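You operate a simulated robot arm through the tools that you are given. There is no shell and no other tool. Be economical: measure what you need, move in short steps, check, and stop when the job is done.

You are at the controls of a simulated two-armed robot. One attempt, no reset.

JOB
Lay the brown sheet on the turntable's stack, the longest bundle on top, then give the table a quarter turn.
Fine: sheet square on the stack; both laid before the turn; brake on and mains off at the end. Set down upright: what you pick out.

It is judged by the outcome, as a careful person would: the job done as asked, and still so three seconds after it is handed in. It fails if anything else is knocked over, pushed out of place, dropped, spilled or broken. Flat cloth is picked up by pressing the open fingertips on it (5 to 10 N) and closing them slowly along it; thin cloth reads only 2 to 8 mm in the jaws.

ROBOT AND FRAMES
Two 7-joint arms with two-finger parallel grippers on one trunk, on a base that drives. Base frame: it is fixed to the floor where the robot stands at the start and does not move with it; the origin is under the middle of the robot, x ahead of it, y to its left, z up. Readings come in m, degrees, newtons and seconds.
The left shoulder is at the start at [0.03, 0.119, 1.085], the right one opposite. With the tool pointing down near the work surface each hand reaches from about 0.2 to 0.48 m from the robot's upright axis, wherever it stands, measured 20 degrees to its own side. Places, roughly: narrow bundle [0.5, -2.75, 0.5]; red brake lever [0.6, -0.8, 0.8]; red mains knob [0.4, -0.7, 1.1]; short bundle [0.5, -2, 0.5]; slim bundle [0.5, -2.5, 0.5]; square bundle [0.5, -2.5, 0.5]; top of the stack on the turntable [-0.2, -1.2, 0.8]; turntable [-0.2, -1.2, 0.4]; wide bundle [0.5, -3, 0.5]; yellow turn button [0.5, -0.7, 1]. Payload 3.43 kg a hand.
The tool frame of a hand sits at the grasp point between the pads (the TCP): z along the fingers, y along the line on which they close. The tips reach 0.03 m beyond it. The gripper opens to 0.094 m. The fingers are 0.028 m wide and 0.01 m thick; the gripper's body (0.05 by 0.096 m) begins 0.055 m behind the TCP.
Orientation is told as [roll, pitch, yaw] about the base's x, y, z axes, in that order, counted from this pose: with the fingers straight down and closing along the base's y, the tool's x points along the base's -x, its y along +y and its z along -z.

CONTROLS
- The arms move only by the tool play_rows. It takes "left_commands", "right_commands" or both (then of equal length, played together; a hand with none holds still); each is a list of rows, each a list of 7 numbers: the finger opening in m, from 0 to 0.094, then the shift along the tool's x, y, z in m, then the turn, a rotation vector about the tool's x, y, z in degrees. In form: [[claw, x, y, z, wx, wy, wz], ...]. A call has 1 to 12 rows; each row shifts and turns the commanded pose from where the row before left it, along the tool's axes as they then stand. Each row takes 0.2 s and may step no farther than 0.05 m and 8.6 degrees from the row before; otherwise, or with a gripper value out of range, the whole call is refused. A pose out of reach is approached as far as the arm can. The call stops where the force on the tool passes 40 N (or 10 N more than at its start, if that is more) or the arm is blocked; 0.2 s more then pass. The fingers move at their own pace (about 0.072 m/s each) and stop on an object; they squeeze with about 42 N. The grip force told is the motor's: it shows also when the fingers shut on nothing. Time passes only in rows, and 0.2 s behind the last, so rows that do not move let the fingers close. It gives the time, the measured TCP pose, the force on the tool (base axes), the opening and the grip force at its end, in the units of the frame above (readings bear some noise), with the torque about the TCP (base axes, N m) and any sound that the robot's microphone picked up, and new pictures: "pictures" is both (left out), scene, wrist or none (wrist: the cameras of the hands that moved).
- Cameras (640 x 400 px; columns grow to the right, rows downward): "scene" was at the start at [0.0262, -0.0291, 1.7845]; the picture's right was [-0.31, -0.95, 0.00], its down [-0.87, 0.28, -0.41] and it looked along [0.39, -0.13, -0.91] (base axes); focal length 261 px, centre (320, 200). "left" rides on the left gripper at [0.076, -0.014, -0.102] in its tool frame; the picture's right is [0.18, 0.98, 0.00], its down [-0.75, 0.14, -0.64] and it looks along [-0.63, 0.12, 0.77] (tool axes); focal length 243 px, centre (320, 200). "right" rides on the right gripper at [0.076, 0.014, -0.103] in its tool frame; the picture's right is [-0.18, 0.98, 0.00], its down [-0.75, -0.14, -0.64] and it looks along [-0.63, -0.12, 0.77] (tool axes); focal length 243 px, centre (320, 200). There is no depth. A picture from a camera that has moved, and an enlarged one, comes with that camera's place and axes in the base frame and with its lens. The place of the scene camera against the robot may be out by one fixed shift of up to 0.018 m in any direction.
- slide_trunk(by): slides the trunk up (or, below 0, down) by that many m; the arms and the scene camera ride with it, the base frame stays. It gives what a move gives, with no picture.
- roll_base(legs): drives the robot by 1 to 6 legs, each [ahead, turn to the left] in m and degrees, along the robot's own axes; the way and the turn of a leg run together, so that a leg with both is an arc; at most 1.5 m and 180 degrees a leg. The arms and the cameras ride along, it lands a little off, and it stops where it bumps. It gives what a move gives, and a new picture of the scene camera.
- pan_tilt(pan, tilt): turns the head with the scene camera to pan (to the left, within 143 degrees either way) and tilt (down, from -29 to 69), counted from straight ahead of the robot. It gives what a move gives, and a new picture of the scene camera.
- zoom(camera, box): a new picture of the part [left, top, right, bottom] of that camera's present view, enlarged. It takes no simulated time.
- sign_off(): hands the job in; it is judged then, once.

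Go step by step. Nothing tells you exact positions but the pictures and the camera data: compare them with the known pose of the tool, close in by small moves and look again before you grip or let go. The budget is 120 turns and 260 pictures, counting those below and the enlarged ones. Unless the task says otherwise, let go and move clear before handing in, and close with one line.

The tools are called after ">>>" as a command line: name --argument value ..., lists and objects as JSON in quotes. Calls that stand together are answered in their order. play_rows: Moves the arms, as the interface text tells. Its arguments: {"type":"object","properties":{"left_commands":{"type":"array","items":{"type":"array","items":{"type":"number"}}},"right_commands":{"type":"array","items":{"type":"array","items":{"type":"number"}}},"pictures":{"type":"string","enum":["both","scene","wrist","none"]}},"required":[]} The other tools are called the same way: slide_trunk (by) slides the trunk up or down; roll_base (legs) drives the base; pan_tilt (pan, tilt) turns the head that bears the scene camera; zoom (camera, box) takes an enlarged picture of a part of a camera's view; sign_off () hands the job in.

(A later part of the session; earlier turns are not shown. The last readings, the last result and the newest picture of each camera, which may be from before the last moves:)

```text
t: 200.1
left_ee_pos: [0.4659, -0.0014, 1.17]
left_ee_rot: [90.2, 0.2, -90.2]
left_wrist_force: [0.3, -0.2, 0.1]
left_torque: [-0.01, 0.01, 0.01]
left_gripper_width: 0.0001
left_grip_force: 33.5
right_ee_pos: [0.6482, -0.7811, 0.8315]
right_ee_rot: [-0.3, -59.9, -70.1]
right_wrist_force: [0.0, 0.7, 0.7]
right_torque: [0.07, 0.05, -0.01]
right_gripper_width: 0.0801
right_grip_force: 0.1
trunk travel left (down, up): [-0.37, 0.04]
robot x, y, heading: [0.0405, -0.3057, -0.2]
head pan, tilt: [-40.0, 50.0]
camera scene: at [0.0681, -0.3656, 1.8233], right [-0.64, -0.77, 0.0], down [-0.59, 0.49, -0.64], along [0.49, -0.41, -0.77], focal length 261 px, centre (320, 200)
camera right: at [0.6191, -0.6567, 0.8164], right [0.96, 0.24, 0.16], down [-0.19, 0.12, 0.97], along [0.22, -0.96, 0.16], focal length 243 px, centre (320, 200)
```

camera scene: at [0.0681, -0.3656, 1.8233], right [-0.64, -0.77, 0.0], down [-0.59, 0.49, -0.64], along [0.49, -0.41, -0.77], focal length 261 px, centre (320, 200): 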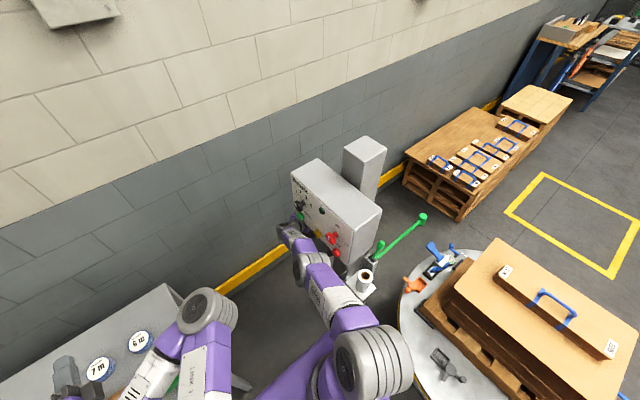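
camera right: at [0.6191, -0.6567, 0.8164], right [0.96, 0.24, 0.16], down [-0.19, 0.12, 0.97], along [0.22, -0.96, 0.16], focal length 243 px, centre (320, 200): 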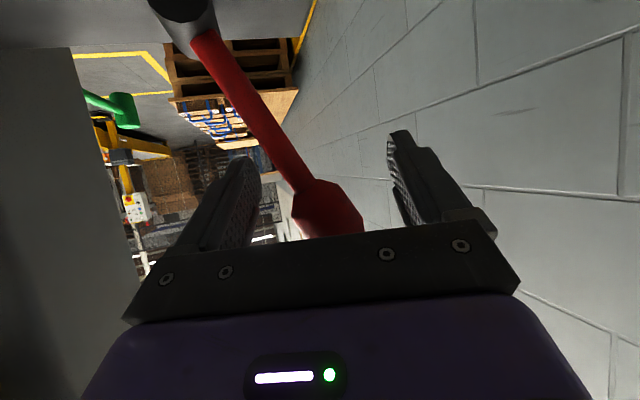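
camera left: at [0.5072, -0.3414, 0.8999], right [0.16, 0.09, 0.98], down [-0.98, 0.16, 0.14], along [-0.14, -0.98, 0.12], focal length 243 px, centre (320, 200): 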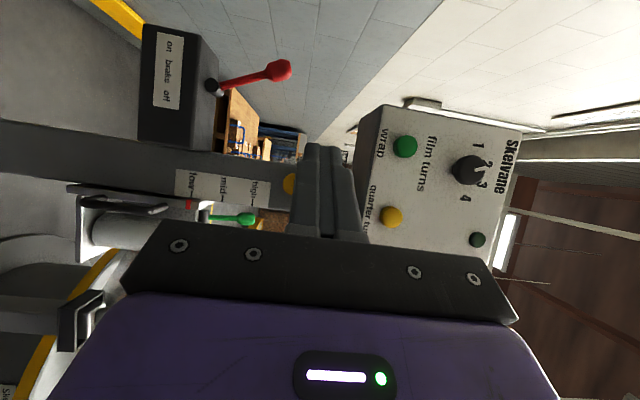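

The fork straddles the knob with no leaning. I narrow it and sweep the lever west toward "off".

>>> play_rows --right_commands '[[0.056, 0, 0, 0, 0, 0, 0], [0.056, 0.0034, -0.0188, -0.0059, 0, 0, 0], [0.056, 0.0034, -0.0188, -0.0059, 0, 0, 0], [0.056, 0.0034, -0.0188, -0.0059, 0, 0, 0], [0.056, 0.0034, -0.0188, -0.0059, 0, 0, 0]]'

```text
t: 201.3
left_ee_pos: [0.4668, -0.0005, 1.17]
left_ee_rot: [90.3, 0.2, -90.3]
left_wrist_force: [-0.6, -0.2, 0.1]
left_torque: [-0.01, 0.01, -0.02]
left_gripper_width: 0.0
left_grip_force: 32.8
right_ee_pos: [0.5704, -0.781, 0.8314]
right_ee_rot: [-0.2, -59.9, -70.2]
right_wrist_force: [0.8, 0.9, -0.5]
right_torque: [-0.04, 0.05, 0.01]
right_gripper_width: 0.0566
right_grip_force: 1.2
trunk travel left (down, up): [-0.37, 0.04]
robot x, y, heading: [0.0407, -0.3069, -0.1]
head pan, tilt: [-40.0, 50.0]
camera scene: at [0.0681, -0.3652, 1.8232], right [-0.64, -0.77, 0.0], down [-0.59, 0.49, -0.64], along [0.49, -0.41, -0.77], focal length 261 px, centre (320, 200)
camera right: at [0.5411, -0.655, 0.8177], right [0.96, 0.24, 0.16], down [-0.19, 0.12, 0.97], along [0.22, -0.96, 0.16], focal length 243 px, centre (320, 200)
```

scene: 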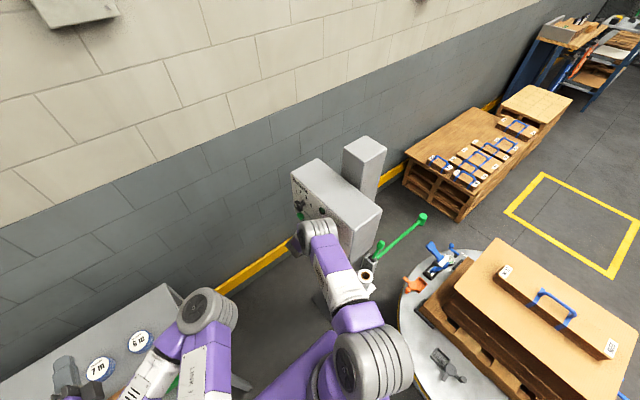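
right: 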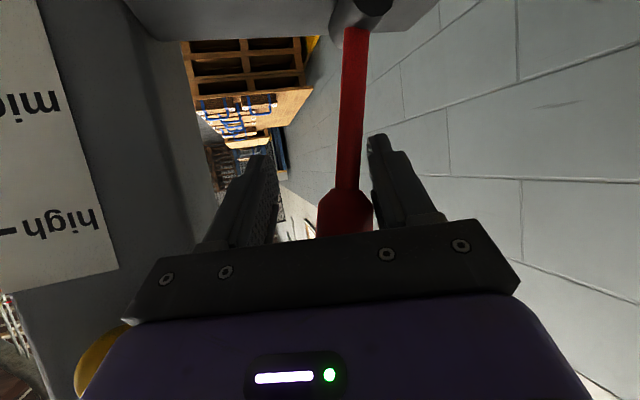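

The lever is following, now past upright. I continue west.

>>> play_rows --right_commands '[[0.056, 0.0027, -0.015, -0.0047, 0, 0, 0], [0.056, 0.0027, -0.015, -0.0047, 0, 0, 0], [0.056, 0.0018, -0.01, -0.0031, 0, 0, 0]]'

```text
t: 202.2
left_ee_pos: [0.4657, -0.0002, 1.1693]
left_ee_rot: [90.3, 0.2, -90.0]
left_wrist_force: [-0.6, -0.1, -0.8]
left_torque: [-0.02, 0.0, -0.02]
left_gripper_width: 0.0001
left_grip_force: 32.7
right_ee_pos: [0.543, -0.7774, 0.8402]
right_ee_rot: [2.3, -60.8, -71.4]
right_wrist_force: [13.9, -1.7, 1.2]
right_torque: [-0.05, -0.33, -0.02]
right_gripper_width: 0.0635
right_grip_force: 6.4
trunk travel left (down, up): [-0.37, 0.04]
robot x, y, heading: [0.0433, -0.307, 0.2]
head pan, tilt: [-40.0, 50.0]
stopped in row 3 (right hand): the force on the tool passed its limit at 43 N (the readings are from after the stop); the commanded pose is now the measured one
camera scene: at [0.0692, -0.3651, 1.8232], right [-0.64, -0.77, 0.0], down [-0.59, 0.49, -0.64], along [0.49, -0.41, -0.77], focal length 261 px, centre (320, 200)
camera right: at [0.5127, -0.6533, 0.8243], right [0.95, 0.26, 0.18], down [-0.22, 0.12, 0.97], along [0.23, -0.96, 0.17], focal length 243 px, centre (320, 200)
```

scene: 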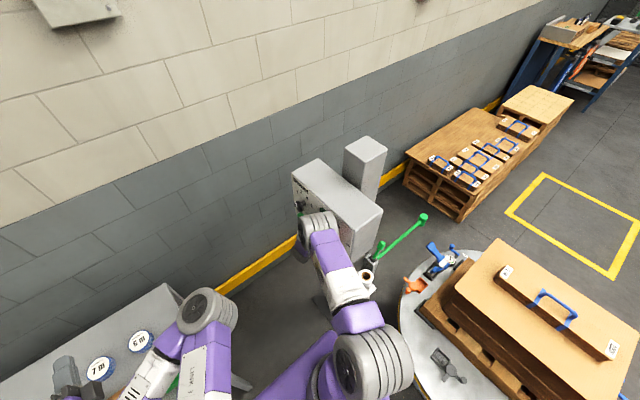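
right: 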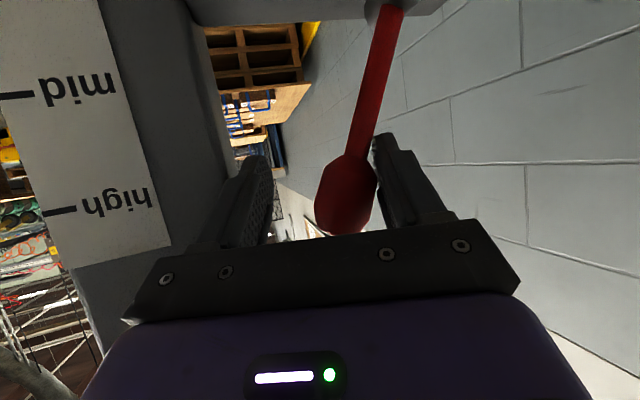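

The lever is against its "off" stop. I ease off, open the fork and withdraw, then check it stays.

>>> play_rows --right_commands '[[0.075, 0, 0.008, 0, 0, 0, 0], [0.075, 0, 0, -0.03, 0, 0, 0], [0.075, 0, 0, -0.04, 0, 0, 0], [0.075, 0, 0, -0.04, 0, 0, 0], [0.075, 0, 0, -0.02, 0, 0, 0]]' --pictures "wrist"

```text
t: 203.4
left_ee_pos: [0.4655, -0.0003, 1.1688]
left_ee_rot: [90.3, 0.1, -90.1]
left_wrist_force: [-0.1, 0.4, -0.6]
left_torque: [-0.03, -0.03, -0.01]
left_gripper_width: 0.0
left_grip_force: 32.9
right_ee_pos: [0.5073, -0.6689, 0.9025]
right_ee_rot: [1.7, -60.8, -71.2]
right_wrist_force: [-0.4, -1.2, 0.4]
right_torque: [0.03, 0.0, -0.01]
right_gripper_width: 0.0748
right_grip_force: 0.0
trunk travel left (down, up): [-0.37, 0.04]
robot x, y, heading: [0.0423, -0.3066, 0.1]
head pan, tilt: [-40.0, 50.0]
camera right: at [0.4779, -0.5444, 0.8866], right [0.95, 0.26, 0.17], down [-0.21, 0.13, 0.97], along [0.23, -0.96, 0.17], focal length 243 px, centre (320, 200)
```

right: 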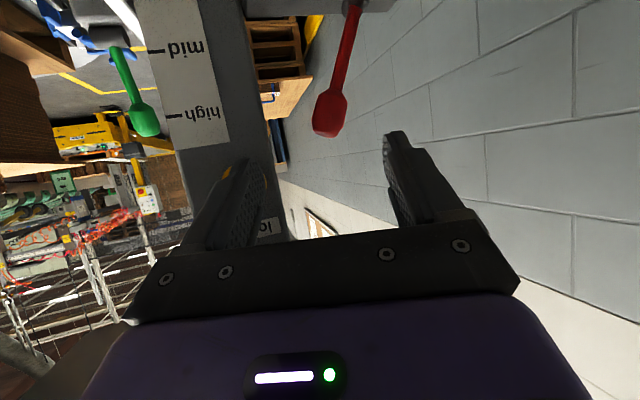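

The brake is off and stays there. Next is the mains: I pull the hand north, back up 0.2 m, and orient it square to the panel.

>>> play_rows --right_commands '[[0.07, 0.019, 0.014, -0.033, 0, 0, 0], [0.07, 0.019, 0.014, -0.033, 0, 0, 0], [0.07, 0.019, 0.014, -0.033, 0, 0, 0]]' --pictures "none"

>>> roll_base --legs '[[-0.2, 0]]'

>>> zoom --camera "scene" --box '[220, 130, 350, 280]'

```text
t: 204.2
left_ee_pos: [0.466, 0.0008, 1.1691]
left_ee_rot: [90.2, 0.1, -90.1]
left_wrist_force: [0.7, 1.2, -0.5]
left_torque: [0.01, 0.0, -0.01]
left_gripper_width: 0.0
left_grip_force: 32.8
right_ee_pos: [0.5085, -0.5454, 0.9032]
right_ee_rot: [1.7, -60.6, -71.2]
right_wrist_force: [0.7, -0.1, 0.0]
right_torque: [0.03, 0.04, -0.01]
right_gripper_width: 0.07
right_grip_force: 0.1
trunk travel left (down, up): [-0.37, 0.04]
robot x, y, heading: [0.0413, -0.3035, -0.0]
head pan, tilt: [-40.0, 50.0]
```

```text
t: 205.7
left_ee_pos: [0.2706, -0.001, 1.1708]
left_ee_rot: [90.3, 0.1, -90.1]
left_wrist_force: [-0.1, 0.3, -0.6]
left_torque: [0.0, -0.01, 0.01]
left_gripper_width: 0.0
left_grip_force: 33.0
right_ee_pos: [0.3136, -0.5487, 0.903]
right_ee_rot: [1.7, -60.7, -71.4]
right_wrist_force: [0.3, 0.1, 0.1]
right_torque: [0.03, 0.04, 0.0]
right_gripper_width: 0.07
right_grip_force: 0.1
trunk travel left (down, up): [-0.37, 0.04]
robot x, y, heading: [-0.1544, -0.3041, -0.1]
head pan, tilt: [-40.0, 50.0]
camera scene: at [-0.1272, -0.3652, 1.8232], right [-0.64, -0.77, 0.0], down [-0.59, 0.49, -0.64], along [0.49, -0.41, -0.77], focal length 261 px, centre (320, 200)
```

scene: 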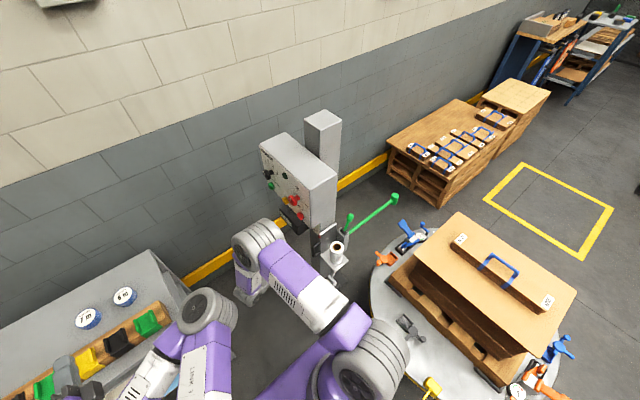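

```text
2.67 times, centred on (285, 205) of scene
camera zoom: at [-0.1272, -0.3652, 1.8232], right [-0.64, -0.77, 0.0], down [-0.59, 0.49, -0.64], along [0.49, -0.41, -0.77], focal length 696 px, centre (413, 187)
```

zoom: 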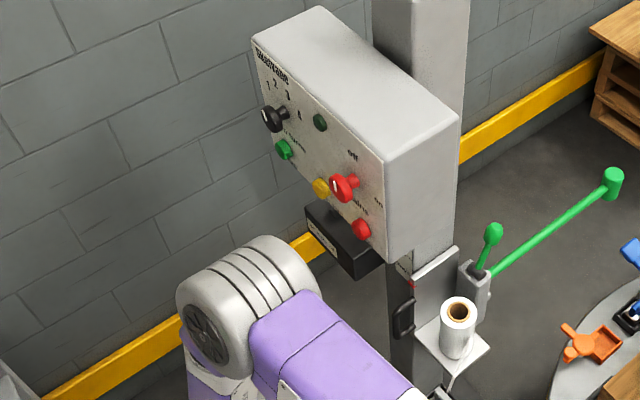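

The mains is still off and the lamp dark. I square the hand to the panel and raise it to the knob's height.

>>> play_rows --right_commands '[[0.06, 0, 0, 0, 0, -7.35, 0], [0.06, 0, 0, 0, 0, -7.35, 0], [0.06, 0, 0, 0, 0, -7.35, 0], [0.06, 0, 0, 0, 0, -7.35, 0], [0.06, 0, 0, 0, 6.2, 0, 0], [0.06, 0, 0, 0, 6.2, 0, 0], [0.06, 0, 0, 0, 6.2, 0, 0], [0.06, -0.045, 0.01, 0, 0, 0, 0], [0.06, -0.045, 0.01, 0, 0, 0, 0], [0.06, -0.045, 0.01, 0, 0, 0, 0], [0.06, -0.045, 0.01, 0, 0, 0, 0], [0.06, -0.045, 0.01, 0, 0, 0, 0]]'

```text
t: 208.3
left_ee_pos: [0.2707, -0.0005, 1.1701]
left_ee_rot: [90.3, 0.2, -90.2]
left_wrist_force: [0.4, -0.5, -0.1]
left_torque: [-0.02, -0.03, -0.06]
left_gripper_width: 0.0
left_grip_force: 33.1
right_ee_pos: [0.3607, -0.5482, 1.132]
right_ee_rot: [76.0, -89.2, -164.3]
right_wrist_force: [0.0, -0.3, 1.1]
right_torque: [0.0, -0.03, 0.03]
right_gripper_width: 0.06
right_grip_force: 0.0
trunk travel left (down, up): [-0.37, 0.04]
robot x, y, heading: [-0.1529, -0.3056, 0.3]
head pan, tilt: [-40.0, 50.0]
camera scene: at [-0.1272, -0.3651, 1.8233], right [-0.64, -0.77, 0.0], down [-0.59, 0.49, -0.64], along [0.49, -0.41, -0.77], focal length 261 px, centre (320, 200)
camera right: at [0.3741, -0.4433, 1.0557], right [0.98, 0.03, 0.2], down [-0.17, 0.63, 0.75], along [-0.1, -0.77, 0.63], focal length 243 px, centre (320, 200)
```

scene: 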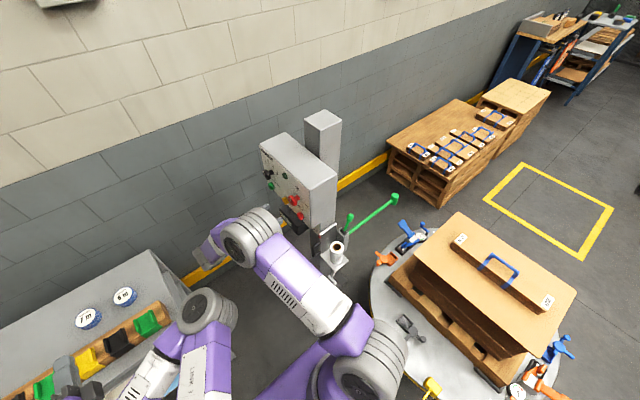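
right: 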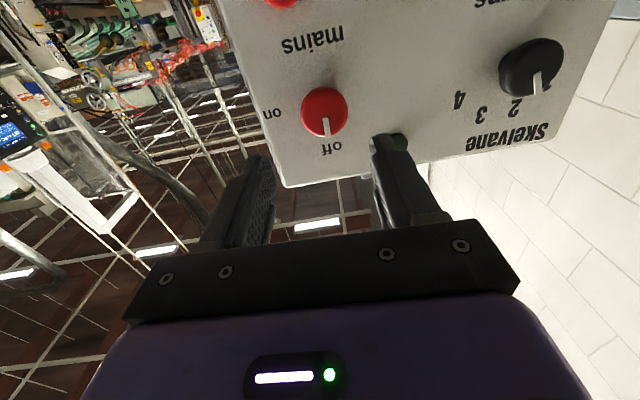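

The knob is straight ahead at (0.370, -0.657, 1.132), with "on" to its west side. I move forward so the fingers straddle it.

>>> play_rows --right_commands '[[0.06, 0, 0.009, 0.03, 0, 0, 0], [0.06, 0, 0, 0.03, 0, 0, 0], [0.06, 0, 0, 0.02, 0, 0, 0], [0.06, 0, 0, 0.015, 0, 0, 0]]' --pictures "wrist"

```text
t: 209.3
left_ee_pos: [0.2709, 0.0004, 1.1693]
left_ee_rot: [90.3, 0.0, -90.1]
left_wrist_force: [-0.4, 0.2, 0.0]
left_torque: [0.03, 0.0, -0.01]
left_gripper_width: 0.0
left_grip_force: 33.0
right_ee_pos: [0.3716, -0.641, 1.1293]
right_ee_rot: [75.5, -89.1, -163.8]
right_wrist_force: [-0.9, -0.2, -0.4]
right_torque: [0.01, -0.01, -0.02]
right_gripper_width: 0.0602
right_grip_force: 0.1
trunk travel left (down, up): [-0.37, 0.04]
robot x, y, heading: [-0.158, -0.3051, 0.1]
head pan, tilt: [-40.0, 50.0]
camera right: at [0.3844, -0.537, 1.0529], right [0.98, 0.03, 0.2], down [-0.17, 0.63, 0.75], along [-0.1, -0.77, 0.63], focal length 243 px, centre (320, 200)
```

right: 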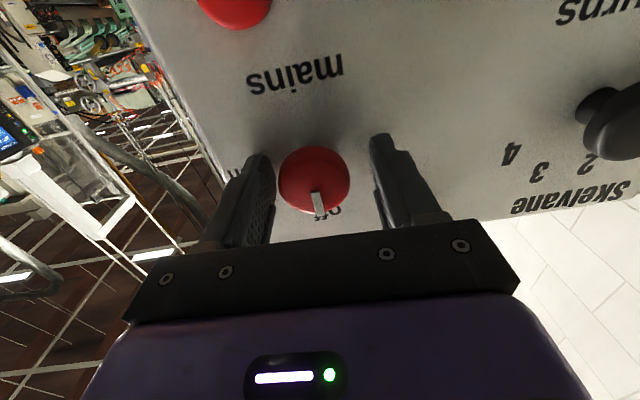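

The fingers straddle the knob well. I go in a few mm more and close on it.

>>> play_rows --right_commands '[[0.06, 0, -0.004, 0.006, 0, 0, 0], [0.045, 0, 0, 0, 0, 0, 0], [0.03, 0, 0, 0, 0, 0, 0], [0.0, 0, 0, 0, 0, 0, 0], [0.0, 0, 0, 0, 0, 0, 0]]' --pictures "wrist"

```text
t: 210.5
left_ee_pos: [0.2709, 0.0049, 1.1693]
left_ee_rot: [90.3, 0.0, -90.1]
left_wrist_force: [0.4, -0.1, 0.1]
left_torque: [0.03, 0.01, 0.04]
left_gripper_width: 0.0
left_grip_force: 33.0
right_ee_pos: [0.368, -0.6412, 1.1295]
right_ee_rot: [77.5, -89.2, -165.6]
right_wrist_force: [-6.9, 31.5, -6.7]
right_torque: [-0.19, 0.11, -1.26]
right_gripper_width: 0.0399
right_grip_force: 45.1
trunk travel left (down, up): [-0.37, 0.04]
robot x, y, heading: [-0.1575, -0.3, -0.1]
head pan, tilt: [-40.0, 50.0]
camera right: at [0.3803, -0.5374, 1.0536], right [0.98, 0.03, 0.2], down [-0.17, 0.63, 0.75], along [-0.1, -0.77, 0.63], focal length 243 px, centre (320, 200)
```

right: 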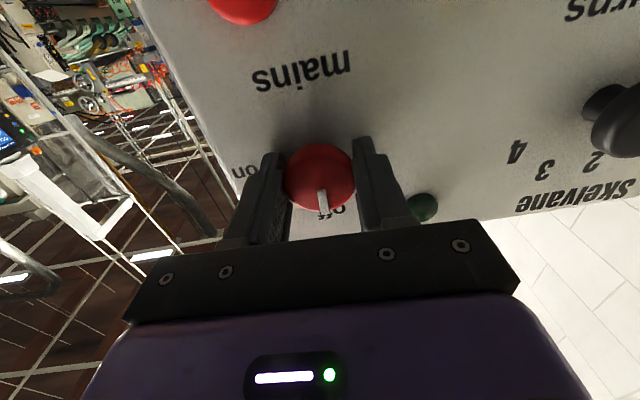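

The knob is gripped (40 mm), but the tips press on the face. I ease back 6 mm and turn clockwise toward "on".

>>> play_rows --right_commands '[[0.0, 0, 0, -0.008, 0, 0, 0], [0.0, 0, 0, 0, 0, 0, 8], [0.0, 0, 0, 0, 0, 0, 8], [0.0, 0, 0, 0, 0, 0, 8], [0.0, 0, 0, 0, 0, 0, 8]]' --pictures "wrist"

```text
t: 211.7
left_ee_pos: [0.2713, -0.0017, 1.1709]
left_ee_rot: [90.1, 0.2, -90.1]
left_wrist_force: [-0.5, 0.1, -0.4]
left_torque: [-0.01, 0.01, -0.01]
left_gripper_width: 0.0002
left_grip_force: 33.6
right_ee_pos: [0.3681, -0.6416, 1.1298]
right_ee_rot: [90.0, -56.9, -178.4]
right_wrist_force: [6.8, -7.6, 8.1]
right_torque: [-0.82, -0.01, -1.03]
right_gripper_width: 0.0399
right_grip_force: 44.9
trunk travel left (down, up): [-0.37, 0.04]
robot x, y, heading: [-0.1558, -0.3078, 0.1]
head pan, tilt: [-40.0, 50.0]
camera right: at [0.4194, -0.5367, 1.0734], right [0.72, 0.02, 0.69], down [-0.55, 0.63, 0.55], along [-0.42, -0.78, 0.46], focal length 243 px, centre (320, 200)
```

right: 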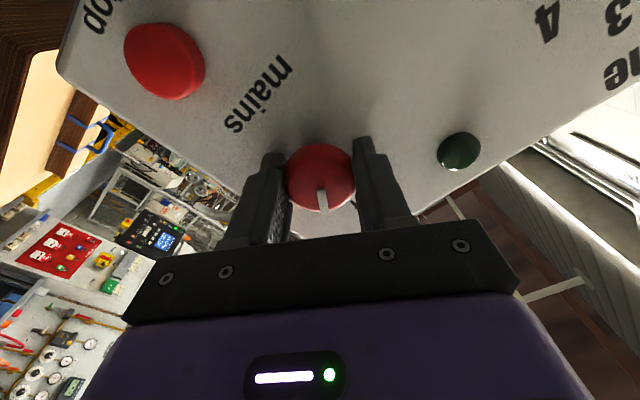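

The knob turns with the hand. I continue to a full quarter turn.

>>> play_rows --right_commands '[[0.0, 0, 0, 0, 0, 0, 8], [0.0, 0, 0, 0, 0, 0, 8], [0.0, 0, 0, 0, 0, 0, 8], [0.0, 0, 0, 0, 0, 0, 8], [0.0, 0, 0, 0, 0, 0, 8], [0.0, 0, 0, 0, 0, 0, 8], [0.0, 0, 0, 0, 0, 0, 8]]' --pictures "wrist"

```text
t: 213.3
left_ee_pos: [0.2721, -0.0014, 1.1704]
left_ee_rot: [90.1, 0.1, -90.2]
left_wrist_force: [0.3, -0.2, 0.1]
left_torque: [0.0, -0.01, 0.01]
left_gripper_width: 0.0
left_grip_force: 33.0
right_ee_pos: [0.3674, -0.6412, 1.1298]
right_ee_rot: [89.9, -1.0, -178.2]
right_wrist_force: [11.4, -15.3, 23.3]
right_torque: [-0.34, 0.74, 0.07]
right_gripper_width: 0.0398
right_grip_force: 44.5
trunk travel left (down, up): [-0.37, 0.04]
robot x, y, heading: [-0.1525, -0.3073, -0.1]
head pan, tilt: [-40.0, 50.0]
camera right: at [0.4417, -0.5351, 1.1425], right [-0.17, -0.01, 0.99], down [-0.78, 0.62, -0.13], along [-0.61, -0.79, -0.11], focal length 243 px, centre (320, 200)
```

right: 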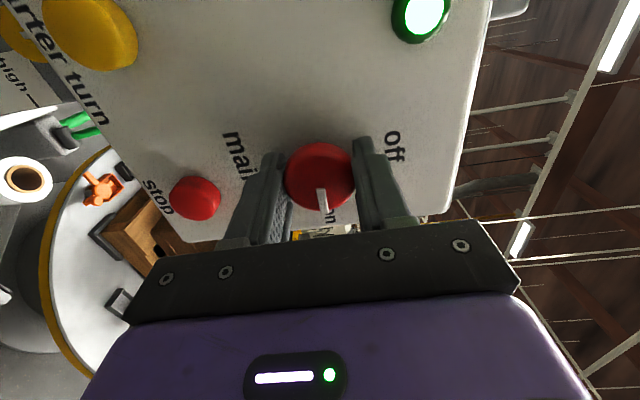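

The green lamp is lit, so the mains is on. I release the knob, back off, close the fingers and line up with the yellow quarter-turn button.

>>> play_rows --right_commands '[[0.06, 0, 0, 0, 0, 0, 0], [0.06, 0, 0, 0, 0, 0, 0], [0.06, 0, 0, -0.03, 0, 0, 0], [0.03, 0, 0, -0.04, 0, 0, 0], [0.0, 0.027, -0.03, 0, 0, 0, 0], [0.0, 0.027, -0.03, 0, 0, 0, 0], [0.0, 0.027, -0.029, 0, 0, 0, 0]]'

>>> zoom --camera "scene" --box '[220, 100, 420, 280]'

```text
t: 214.9
left_ee_pos: [0.2728, -0.0005, 1.1702]
left_ee_rot: [90.2, 0.2, -90.1]
left_wrist_force: [0.1, 0.1, 0.1]
left_torque: [-0.02, 0.01, 0.01]
left_gripper_width: 0.0
left_grip_force: 33.1
right_ee_pos: [0.4448, -0.5684, 1.037]
right_ee_rot: [89.8, -1.5, -178.3]
right_wrist_force: [0.0, -0.2, 0.0]
right_torque: [0.0, 0.01, -0.01]
right_gripper_width: 0.0
right_grip_force: 32.8
trunk travel left (down, up): [-0.37, 0.04]
robot x, y, heading: [-0.157, -0.3062, 0.1]
head pan, tilt: [-40.0, 50.0]
camera scene: at [-0.1253, -0.3656, 1.8232], right [-0.64, -0.77, 0.0], down [-0.59, 0.49, -0.64], along [0.49, -0.41, -0.77], focal length 261 px, centre (320, 200)
camera right: at [0.5186, -0.4616, 1.0493], right [-0.16, -0.01, 0.99], down [-0.78, 0.62, -0.12], along [-0.61, -0.78, -0.11], focal length 243 px, centre (320, 200)
```

scene: 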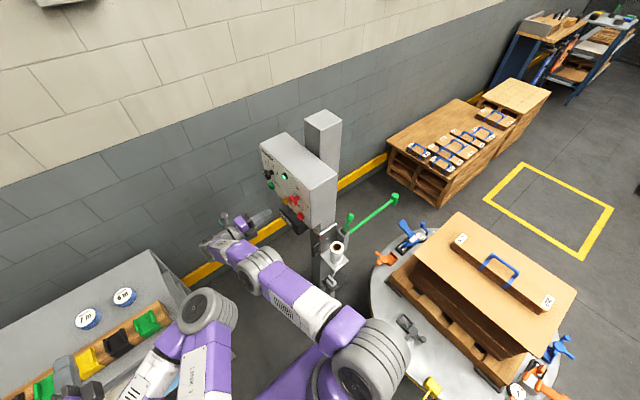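
right: 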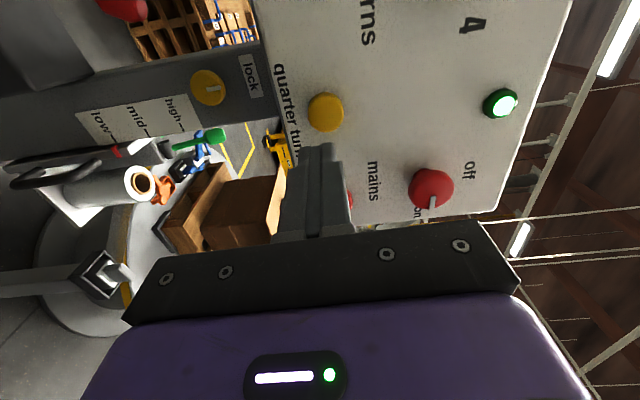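

```text
2.22 times, centred on (320, 190) of scene
camera zoom: at [-0.1253, -0.3656, 1.8232], right [-0.64, -0.77, 0.0], down [-0.59, 0.49, -0.64], along [0.49, -0.41, -0.77], focal length 580 px, centre (320, 222)
```

zoom: 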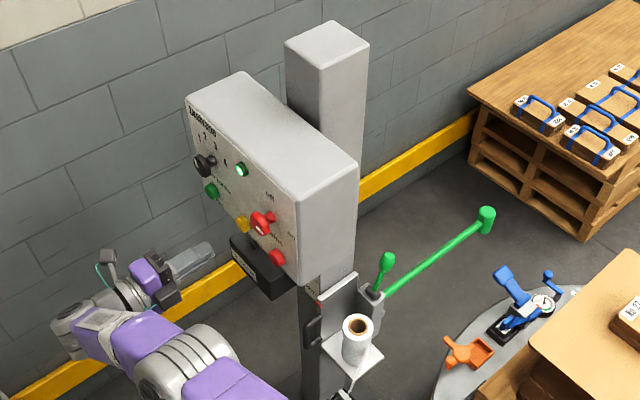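

Button and fingertip line up. I advance to just short of the button and then press in small steps.

>>> play_rows --right_commands '[[0.0, 0.003, 0.003, 0.03, 0, 0, 0], [0.0, 0, 0, 0.03, 0, 0, 0], [0.0, 0, 0, 0.01, 0, 0, 0], [0.0, 0, 0, 0.004, 0, 0, 0], [0.0, 0, 0, 0.004, 0, 0, 0], [0.0, 0, 0, 0.004, 0, 0, 0]]'

```text
t: 216.3
left_ee_pos: [0.269, 0.0033, 1.1703]
left_ee_rot: [90.3, 0.0, -90.1]
left_wrist_force: [0.1, 0.4, -0.4]
left_torque: [-0.01, 0.01, 0.0]
left_gripper_width: 0.0001
left_grip_force: 33.2
right_ee_pos: [0.4479, -0.6355, 1.0402]
right_ee_rot: [89.5, -1.2, -177.7]
right_wrist_force: [-4.4, 21.6, 4.5]
right_torque: [-0.15, 0.01, -0.16]
right_gripper_width: 0.0
right_grip_force: 32.9
trunk travel left (down, up): [-0.37, 0.04]
robot x, y, heading: [-0.1499, -0.305, 0.1]
head pan, tilt: [-40.0, 50.0]
heard: click
stopped in row 6 (right hand): the force on the tool passed its limit at 42 N (the readings are from after the stop); the commanded pose is now the measured one
camera scene: at [-0.1288, -0.3593, 1.8235], right [-0.64, -0.77, 0.0], down [-0.59, 0.49, -0.65], along [0.49, -0.41, -0.76], focal length 261 px, centre (320, 200)
camera right: at [0.5216, -0.5294, 1.0534], right [-0.16, -0.01, 0.99], down [-0.78, 0.61, -0.12], along [-0.6, -0.79, -0.11], focal length 243 px, centre (320, 200)
```

scene: 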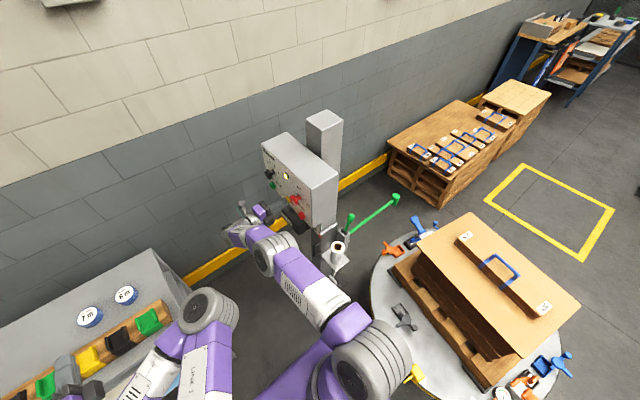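
right: 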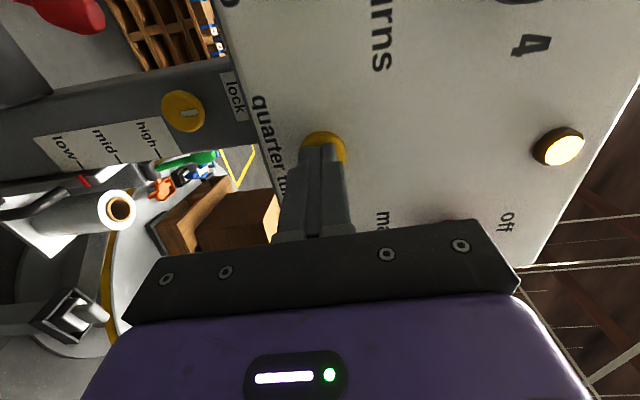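

It clicked; the lamp turned amber and the table is starting to turn. I back off the button and wait.

>>> play_rows --right_commands '[[0.0, 0, 0, -0.03, 0, 0, 0], [0.0, 0, 0, -0.04, 0, 0, 0], [0.0, 0, 0, 0, 0, 0, 0], [0.0, 0, 0, 0, 0, 0, 0], [0.0, 0, 0, 0, 0, 0, 0], [0.0, 0, 0, 0, 0, 0, 0], [0.0, 0, 0, 0, 0, 0, 0], [0.0, 0, 0, 0, 0, 0, 0], [0.0, 0, 0, 0, 0, 0, 0], [0.0, 0, 0, 0, 0, 0, 0], [0.0, 0, 0, 0, 0, 0, 0], [0.0, 0, 0, 0, 0, 0, 0]]'

```text
t: 218.9
left_ee_pos: [0.2703, 0.0006, 1.1698]
left_ee_rot: [90.3, 0.2, -90.1]
left_wrist_force: [0.4, 0.5, 0.7]
left_torque: [-0.01, -0.01, 0.02]
left_gripper_width: 0.0
left_grip_force: 33.2
right_ee_pos: [0.4452, -0.5729, 1.0399]
right_ee_rot: [89.5, -1.3, -177.9]
right_wrist_force: [-0.2, 0.0, 0.4]
right_torque: [-0.02, -0.05, 0.01]
right_gripper_width: 0.0
right_grip_force: 33.3
trunk travel left (down, up): [-0.37, 0.04]
robot x, y, heading: [-0.1566, -0.3039, 0.2]
head pan, tilt: [-40.0, 50.0]
camera scene: at [-0.1265, -0.3646, 1.8232], right [-0.64, -0.77, 0.0], down [-0.59, 0.49, -0.64], along [0.49, -0.41, -0.77], focal length 261 px, centre (320, 200)
camera right: at [0.5189, -0.4668, 1.0528], right [-0.16, -0.01, 0.99], down [-0.78, 0.62, -0.12], along [-0.61, -0.79, -0.11], focal length 243 px, centre (320, 200)
```

scene: 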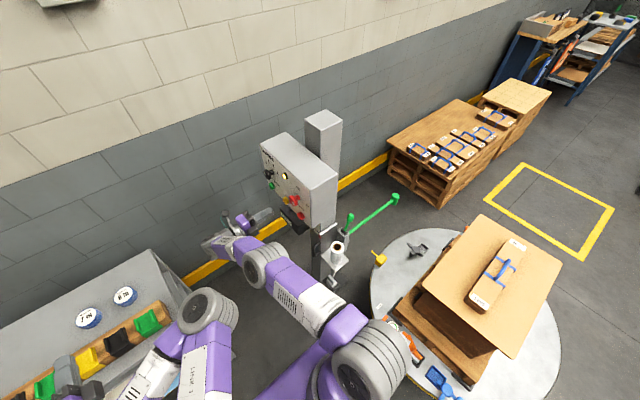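
right: 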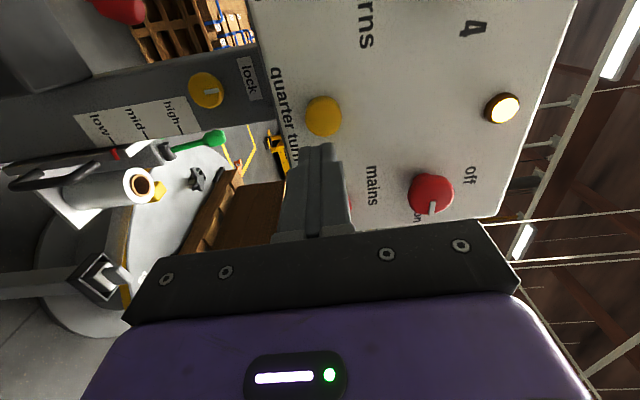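

The table is turning smoothly with everything in place. I wait for it to finish.

>>> play_rows --right_commands '[[0.0, 0, 0, 0, 0, 0, 0], [0.0, 0, 0, 0, 0, 0, 0], [0.0, 0, 0, 0, 0, 0, 0], [0.0, 0, 0, 0, 0, 0, 0], [0.0, 0, 0, 0, 0, 0, 0], [0.0, 0, 0, 0, 0, 0, 0], [0.0, 0, 0, 0, 0, 0, 0], [0.0, 0, 0, 0, 0, 0, 0], [0.0, 0, 0, 0, 0, 0, 0], [0.0, 0, 0, 0, 0, 0, 0], [0.0, 0, 0, 0, 0, 0, 0], [0.0, 0, 0, 0, 0, 0, 0]]' --pictures "none"

>>> play_rows --right_commands '[[0.0, 0, 0, 0, 0, 0, 0], [0.0, 0, 0, 0, 0, 0, 0], [0.0, 0, 0, 0, 0, 0, 0], [0.0, 0, 0, 0, 0, 0, 0], [0.0, 0, 0, 0, 0, 0, 0], [0.0, 0, 0, 0, 0, 0, 0], [0.0, 0, 0, 0, 0, 0, 0], [0.0, 0, 0, 0, 0, 0, 0], [0.0, 0, 0, 0, 0, 0, 0], [0.0, 0, 0, 0, 0, 0, 0], [0.0, 0, 0, 0, 0, 0, 0], [0.0, 0, 0, 0, 0, 0, 0]]'

```text
t: 221.5
left_ee_pos: [0.272, 0.0001, 1.1714]
left_ee_rot: [90.3, 0.2, -90.0]
left_wrist_force: [-1.2, -0.3, 0.5]
left_torque: [0.02, -0.01, 0.0]
left_gripper_width: 0.0
left_grip_force: 32.9
right_ee_pos: [0.4455, -0.5727, 1.0396]
right_ee_rot: [89.5, -1.3, -177.9]
right_wrist_force: [-0.3, 0.9, 1.0]
right_torque: [-0.02, 0.02, 0.01]
right_gripper_width: 0.0001
right_grip_force: 32.8
trunk travel left (down, up): [-0.37, 0.04]
robot x, y, heading: [-0.1568, -0.3047, -0.0]
head pan, tilt: [-40.0, 50.0]
```

```text
t: 224.1
left_ee_pos: [0.2712, 0.0004, 1.1699]
left_ee_rot: [90.2, 0.2, -90.1]
left_wrist_force: [0.7, 0.2, -0.2]
left_torque: [-0.02, 0.02, -0.03]
left_gripper_width: 0.0001
left_grip_force: 32.7
right_ee_pos: [0.4465, -0.5727, 1.0408]
right_ee_rot: [89.5, -1.3, -178.0]
right_wrist_force: [-0.9, 0.3, -0.1]
right_torque: [0.01, 0.02, 0.02]
right_gripper_width: 0.0
right_grip_force: 33.2
trunk travel left (down, up): [-0.37, 0.04]
robot x, y, heading: [-0.1518, -0.3054, 0.1]
head pan, tilt: [-40.0, 50.0]
camera scene: at [-0.1265, -0.3646, 1.8232], right [-0.64, -0.77, 0.0], down [-0.59, 0.49, -0.64], along [0.49, -0.41, -0.77], focal length 261 px, centre (320, 200)
camera right: at [0.5189, -0.4668, 1.0528], right [-0.16, -0.01, 0.99], down [-0.78, 0.62, -0.12], along [-0.61, -0.79, -0.11], focal length 243 px, centre (320, 200)
```

scene: 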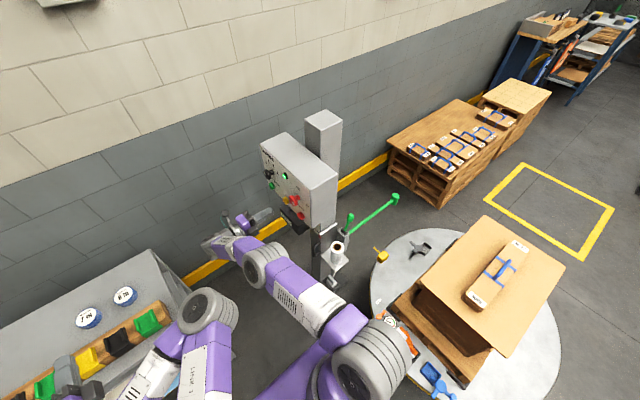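
right: 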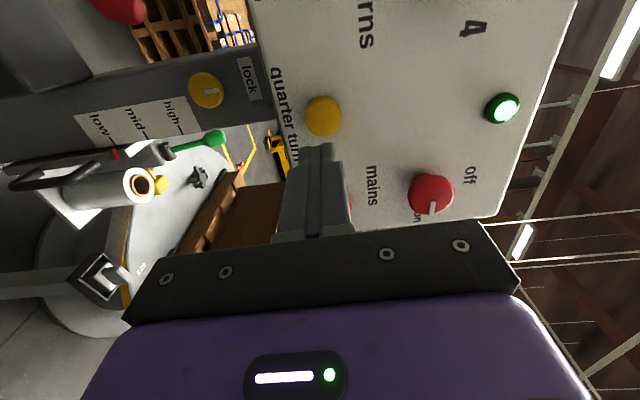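

The lamp is green again and the quarter turn is complete. Now I go back to the mains knob and straddle it.

>>> play_rows --right_commands '[[0.06, -0.026, 0.03, 0, 0, 0, 0], [0.06, -0.026, 0.03, 0, 0, 0, 0], [0.06, -0.0265, 0.03, 0, 0, 0, 0], [0.06, 0, 0, 0.03, 0, 0, 0], [0.06, 0, 0, 0.025, 0, 0, 0]]' --pictures "wrist"

```text
t: 225.3
left_ee_pos: [0.2711, -0.0008, 1.1701]
left_ee_rot: [90.3, 0.2, -90.0]
left_wrist_force: [-1.3, -0.2, -0.6]
left_torque: [0.02, 0.0, 0.01]
left_gripper_width: 0.0001
left_grip_force: 32.8
right_ee_pos: [0.3714, -0.6324, 1.1285]
right_ee_rot: [89.5, -1.3, -178.1]
right_wrist_force: [-0.2, -0.4, 0.1]
right_torque: [0.01, 0.01, 0.01]
right_gripper_width: 0.0599
right_grip_force: 0.0
trunk travel left (down, up): [-0.37, 0.04]
robot x, y, heading: [-0.1576, -0.3031, 0.3]
head pan, tilt: [-40.0, 50.0]
camera right: at [0.4448, -0.5266, 1.1424], right [-0.16, -0.01, 0.99], down [-0.78, 0.62, -0.12], along [-0.61, -0.79, -0.11], focal length 243 px, centre (320, 200)
```

right: 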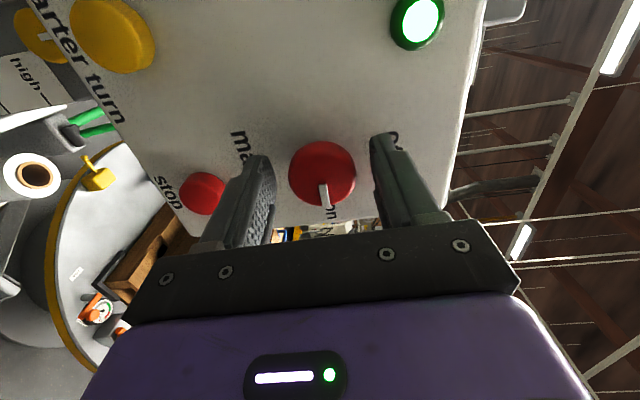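

It's centred. I advance slightly, close, and turn back counter-clockwise toward "off".

>>> play_rows --right_commands '[[0.06, -0.002, 0, 0.006, 0, 0, 0], [0.03, 0, 0, 0, 0, 0, 0], [0.0, 0, 0, 0, 0, 0, 0], [0.0, 0, 0, 0, 0, 0, 0], [0.0, 0, 0, -0.003, 0, 0, -8], [0.0, 0, 0, 0, 0, 0, -8], [0.0, 0, 0, 0, 0, 0, -8], [0.0, 0, 0, 0, 0, 0, -8], [0.0, 0, 0, 0, 0, 0, -8], [0.0, 0, 0, 0, 0, 0, -8]]' --pictures "wrist"

```text
t: 227.5
left_ee_pos: [0.27, -0.0032, 1.1705]
left_ee_rot: [90.3, 0.3, -90.2]
left_wrist_force: [0.4, 1.0, 0.6]
left_torque: [-0.01, 0.01, -0.01]
left_gripper_width: 0.0
left_grip_force: 33.6
right_ee_pos: [0.3693, -0.6373, 1.1282]
right_ee_rot: [88.8, -49.7, -177.2]
right_wrist_force: [-7.3, -15.6, -10.5]
right_torque: [1.28, -0.05, -0.13]
right_gripper_width: 0.0398
right_grip_force: 45.0
trunk travel left (down, up): [-0.37, 0.04]
robot x, y, heading: [-0.1528, -0.3023, 0.0]
head pan, tilt: [-40.0, 50.0]
camera right: at [0.4267, -0.5318, 1.0805], right [0.63, 0.01, 0.78], down [-0.61, 0.62, 0.49], along [-0.47, -0.79, 0.39], focal length 243 px, centre (320, 200)
```

right: 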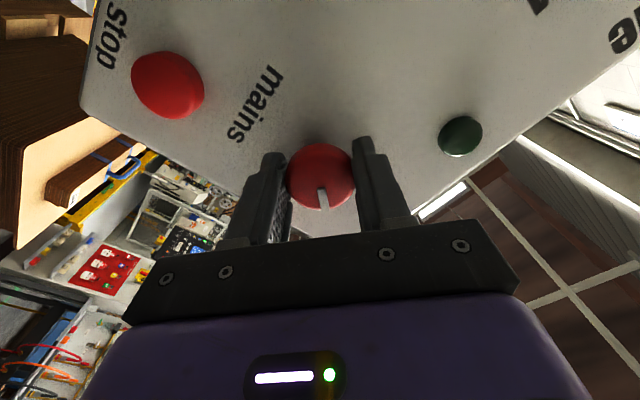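

The lamp is already out. I finish the turn back to the top.

>>> play_rows --right_commands '[[0.0, 0, 0, 0, 0, 0, -8], [0.0, 0, 0, 0, 0, 0, -8], [0.0, 0, 0, 0, 0, 0, -8], [0.0, 0, 0, 0, 0, 0, -8], [0.0, 0, 0, 0, 0, 0, -8], [0.06, 0, 0, 0, 0, 0, 0], [0.06, 0, 0, 0, 0, 0, 0], [0.06, 0, 0, -0.04, 0, 0, 0], [0.06, 0, 0, -0.04, 0, 0, 0]]' --pictures "wrist"

```text
t: 229.5
left_ee_pos: [0.2701, 0.0, 1.1702]
left_ee_rot: [90.3, 0.2, -90.0]
left_wrist_force: [0.4, 1.0, 0.4]
left_torque: [-0.01, 0.01, -0.01]
left_gripper_width: 0.0
left_grip_force: 33.0
right_ee_pos: [0.3686, -0.5541, 1.1312]
right_ee_rot: [54.5, -89.1, -142.6]
right_wrist_force: [0.0, -0.8, -0.2]
right_torque: [0.02, 0.0, -0.03]
right_gripper_width: 0.0603
right_grip_force: 0.1
trunk travel left (down, up): [-0.37, 0.04]
robot x, y, heading: [-0.1533, -0.3055, 0.0]
head pan, tilt: [-40.0, 50.0]
camera right: at [0.3799, -0.4495, 1.0556], right [0.98, 0.03, 0.2], down [-0.17, 0.63, 0.76], along [-0.1, -0.78, 0.62], focal length 243 px, centre (320, 200)
```

right: 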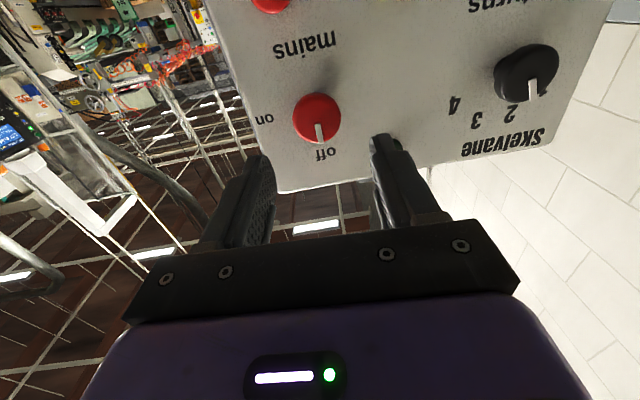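

The mains is off. For the brake I retrace: restore the hand's earlier orientation and height, then roll forward 0.2 m.

>>> play_rows --right_commands '[[0.075, 0.045, -0.01, 0, 0, 0, 0], [0.075, 0.045, -0.01, 0, 0, 0, 0], [0.075, 0.045, -0.01, 0, 0, 0, 0], [0.075, 0.045, -0.01, 0, 0, 0, 0], [0.075, 0.045, -0.01, 0, 0, 0, 0], [0.075, 0, 0, 0, -6.2, 0, 0], [0.075, 0, 0, 0, -6.2, 0, 0], [0.075, 0, 0, 0, -6.2, 0, 0], [0.075, 0, 0, 0, 0, 7.35, 0], [0.075, 0, 0, 0, 0, 7.35, 0], [0.075, 0, 0, 0, 0, 7.35, 0], [0.075, 0, 0, 0, 0, 7.35, 0]]' --pictures "none"

>>> roll_base --legs '[[0.2, 0]]'

>>> play_rows --right_commands '[[0.075, 0, 0, 0, 0, 0, 0]]' --pictures "wrist"

```text
t: 232.1
left_ee_pos: [0.2705, -0.0008, 1.1697]
left_ee_rot: [90.3, 0.2, -90.2]
left_wrist_force: [0.1, -0.2, 0.3]
left_torque: [-0.03, 0.01, 0.0]
left_gripper_width: 0.0001
left_grip_force: 33.0
right_ee_pos: [0.3206, -0.5539, 0.9067]
right_ee_rot: [1.6, -60.1, -70.9]
right_wrist_force: [0.3, 0.4, -0.2]
right_torque: [0.0, 0.03, -0.02]
right_gripper_width: 0.075
right_grip_force: 0.1
trunk travel left (down, up): [-0.37, 0.04]
robot x, y, heading: [-0.157, -0.3042, 0.5]
head pan, tilt: [-40.0, 50.0]
```

```text
t: 233.7
left_ee_pos: [0.4727, 0.0006, 1.169]
left_ee_rot: [90.2, 0.1, -90.0]
left_wrist_force: [0.1, 0.4, 0.3]
left_torque: [0.01, -0.01, 0.0]
left_gripper_width: 0.0
left_grip_force: 33.1
right_ee_pos: [0.5207, -0.5524, 0.9062]
right_ee_rot: [1.6, -60.3, -70.8]
right_wrist_force: [0.4, -0.7, 0.3]
right_torque: [-0.03, 0.0, -0.01]
right_gripper_width: 0.075
right_grip_force: 0.0
trunk travel left (down, up): [-0.37, 0.04]
robot x, y, heading: [0.0462, -0.299, 0.2]
head pan, tilt: [-40.0, 50.0]
camera scene: at [0.0751, -0.3642, 1.8232], right [-0.64, -0.77, 0.0], down [-0.59, 0.49, -0.64], along [0.49, -0.41, -0.77], focal length 261 px, centre (320, 200)
```

scene: 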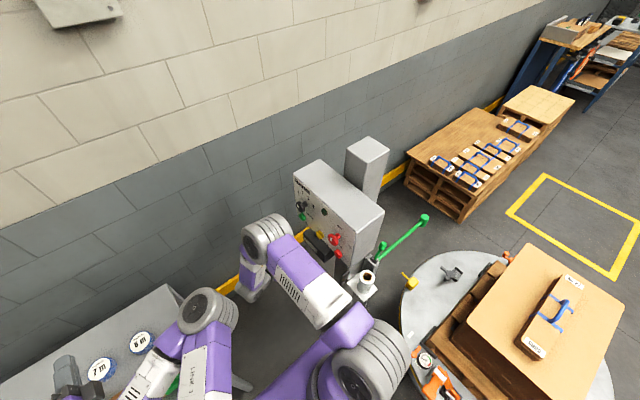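

```text
t: 234.1
left_ee_pos: [0.4708, 0.0001, 1.1704]
left_ee_rot: [90.3, 0.2, -90.0]
left_wrist_force: [-0.5, 0.5, -0.6]
left_torque: [-0.02, 0.02, 0.03]
left_gripper_width: 0.0002
left_grip_force: 33.3
right_ee_pos: [0.5219, -0.5537, 0.9053]
right_ee_rot: [1.8, -60.3, -70.9]
right_wrist_force: [1.3, 0.5, 0.1]
right_torque: [0.01, 0.0, 0.0]
right_gripper_width: 0.075
right_grip_force: 0.1
trunk travel left (down, up): [-0.37, 0.04]
robot x, y, heading: [0.0451, -0.3043, 0.3]
head pan, tilt: [-40.0, 50.0]
camera right: at [0.4902, -0.4284, 0.8906], right [0.95, 0.26, 0.17], down [-0.21, 0.12, 0.97], along [0.23, -0.96, 0.17], focal length 243 px, centre (320, 200)
```

right: 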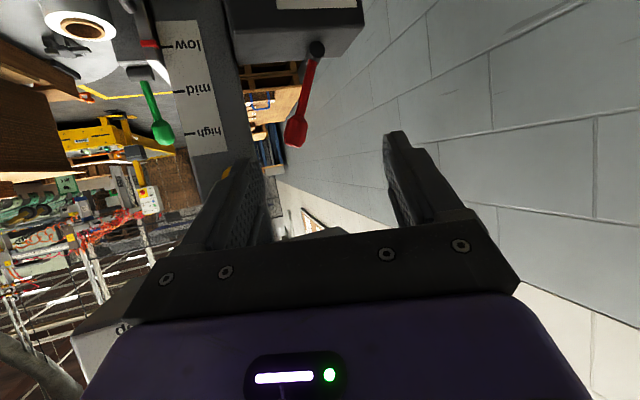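

The lever ball is at (0.557, -0.785, 0.849). I slide the open fork over it again.

>>> play_rows --right_commands '[[0.08, -0.01, -0.0226, 0.035, 0, 0, 0], [0.08, -0.01, -0.0226, 0.035, 0, 0, 0], [0.08, -0.01, 0, 0.04, 0, 0, 0], [0.08, -0.01, 0, 0.04, 0, 0, 0], [0.08, -0.0103, 0, 0.04, 0, 0, 0], [0.08, 0, 0, 0.037, 0, 0, 0]]' --pictures "both"

```text
t: 235.5
left_ee_pos: [0.4702, -0.0008, 1.1693]
left_ee_rot: [90.1, 0.2, -90.1]
left_wrist_force: [0.5, 0.1, 0.5]
left_torque: [0.04, -0.01, 0.0]
left_gripper_width: 0.0
left_grip_force: 32.9
right_ee_pos: [0.5579, -0.7776, 0.8362]
right_ee_rot: [1.6, -60.2, -70.7]
right_wrist_force: [0.6, 0.2, -0.9]
right_torque: [-0.04, 0.01, -0.01]
right_gripper_width: 0.08
right_grip_force: 0.0
trunk travel left (down, up): [-0.37, 0.04]
robot x, y, heading: [0.046, -0.3054, 0.4]
head pan, tilt: [-40.0, 50.0]
camera scene: at [0.0746, -0.3652, 1.8232], right [-0.64, -0.77, 0.0], down [-0.59, 0.49, -0.64], along [0.49, -0.41, -0.77], focal length 261 px, centre (320, 200)
camera right: at [0.5277, -0.653, 0.8203], right [0.95, 0.26, 0.17], down [-0.21, 0.12, 0.97], along [0.23, -0.96, 0.17], focal length 243 px, centre (320, 200)
```

scene: 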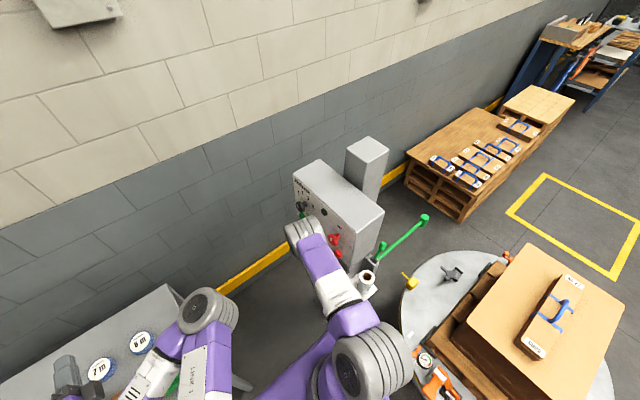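
right: 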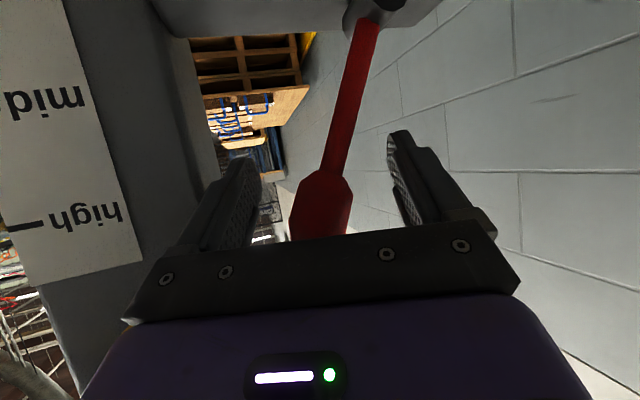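

The fork straddles it with no lean. I narrow it and sweep east to "on" until it meets the stop.

>>> play_rows --right_commands '[[0.056, 0, 0, 0, 0, 0, 0], [0.056, -0.0033, 0.0189, 0.0056, 0, 0, 0], [0.056, -0.0033, 0.0189, 0.0056, 0, 0, 0], [0.056, -0.0033, 0.0189, 0.0056, 0, 0, 0], [0.056, -0.0033, 0.0189, 0.0056, 0, 0, 0], [0.056, -0.0033, 0.0189, 0.0056, 0, 0, 0], [0.056, -0.0016, 0.0095, 0.0028, 0, 0, 0], [0.056, -0.0016, 0.0095, 0.0028, 0, 0, 0]]' --pictures "wrist"

```text
t: 237.3
left_ee_pos: [0.4707, -0.0, 1.1699]
left_ee_rot: [90.2, 0.2, -90.1]
left_wrist_force: [0.6, -0.2, -0.7]
left_torque: [-0.02, 0.02, -0.01]
left_gripper_width: 0.0
left_grip_force: 33.2
right_ee_pos: [0.6618, -0.7763, 0.8385]
right_ee_rot: [1.5, -60.2, -70.8]
right_wrist_force: [-10.4, -0.4, -1.5]
right_torque: [-0.02, -0.06, -0.03]
right_gripper_width: 0.0616
right_grip_force: 4.9
right hand out of reach, approached as far as the arm can: row 7, 8
trunk travel left (down, up): [-0.37, 0.04]
robot x, y, heading: [0.047, -0.3076, 0.3]
head pan, tilt: [-40.0, 50.0]
camera right: at [0.6312, -0.6521, 0.8234], right [0.95, 0.26, 0.17], down [-0.21, 0.12, 0.97], along [0.23, -0.96, 0.17], focal length 243 px, centre (320, 200)
```

right: 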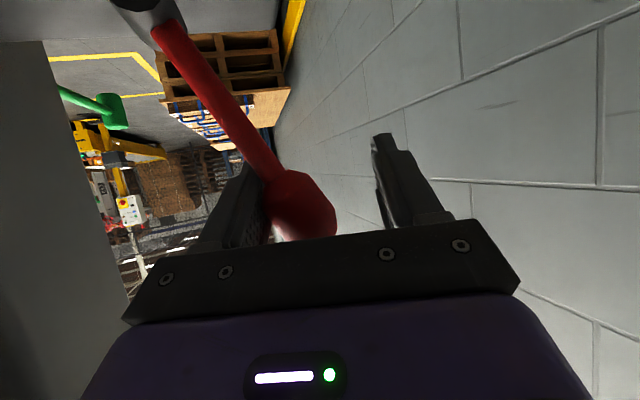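

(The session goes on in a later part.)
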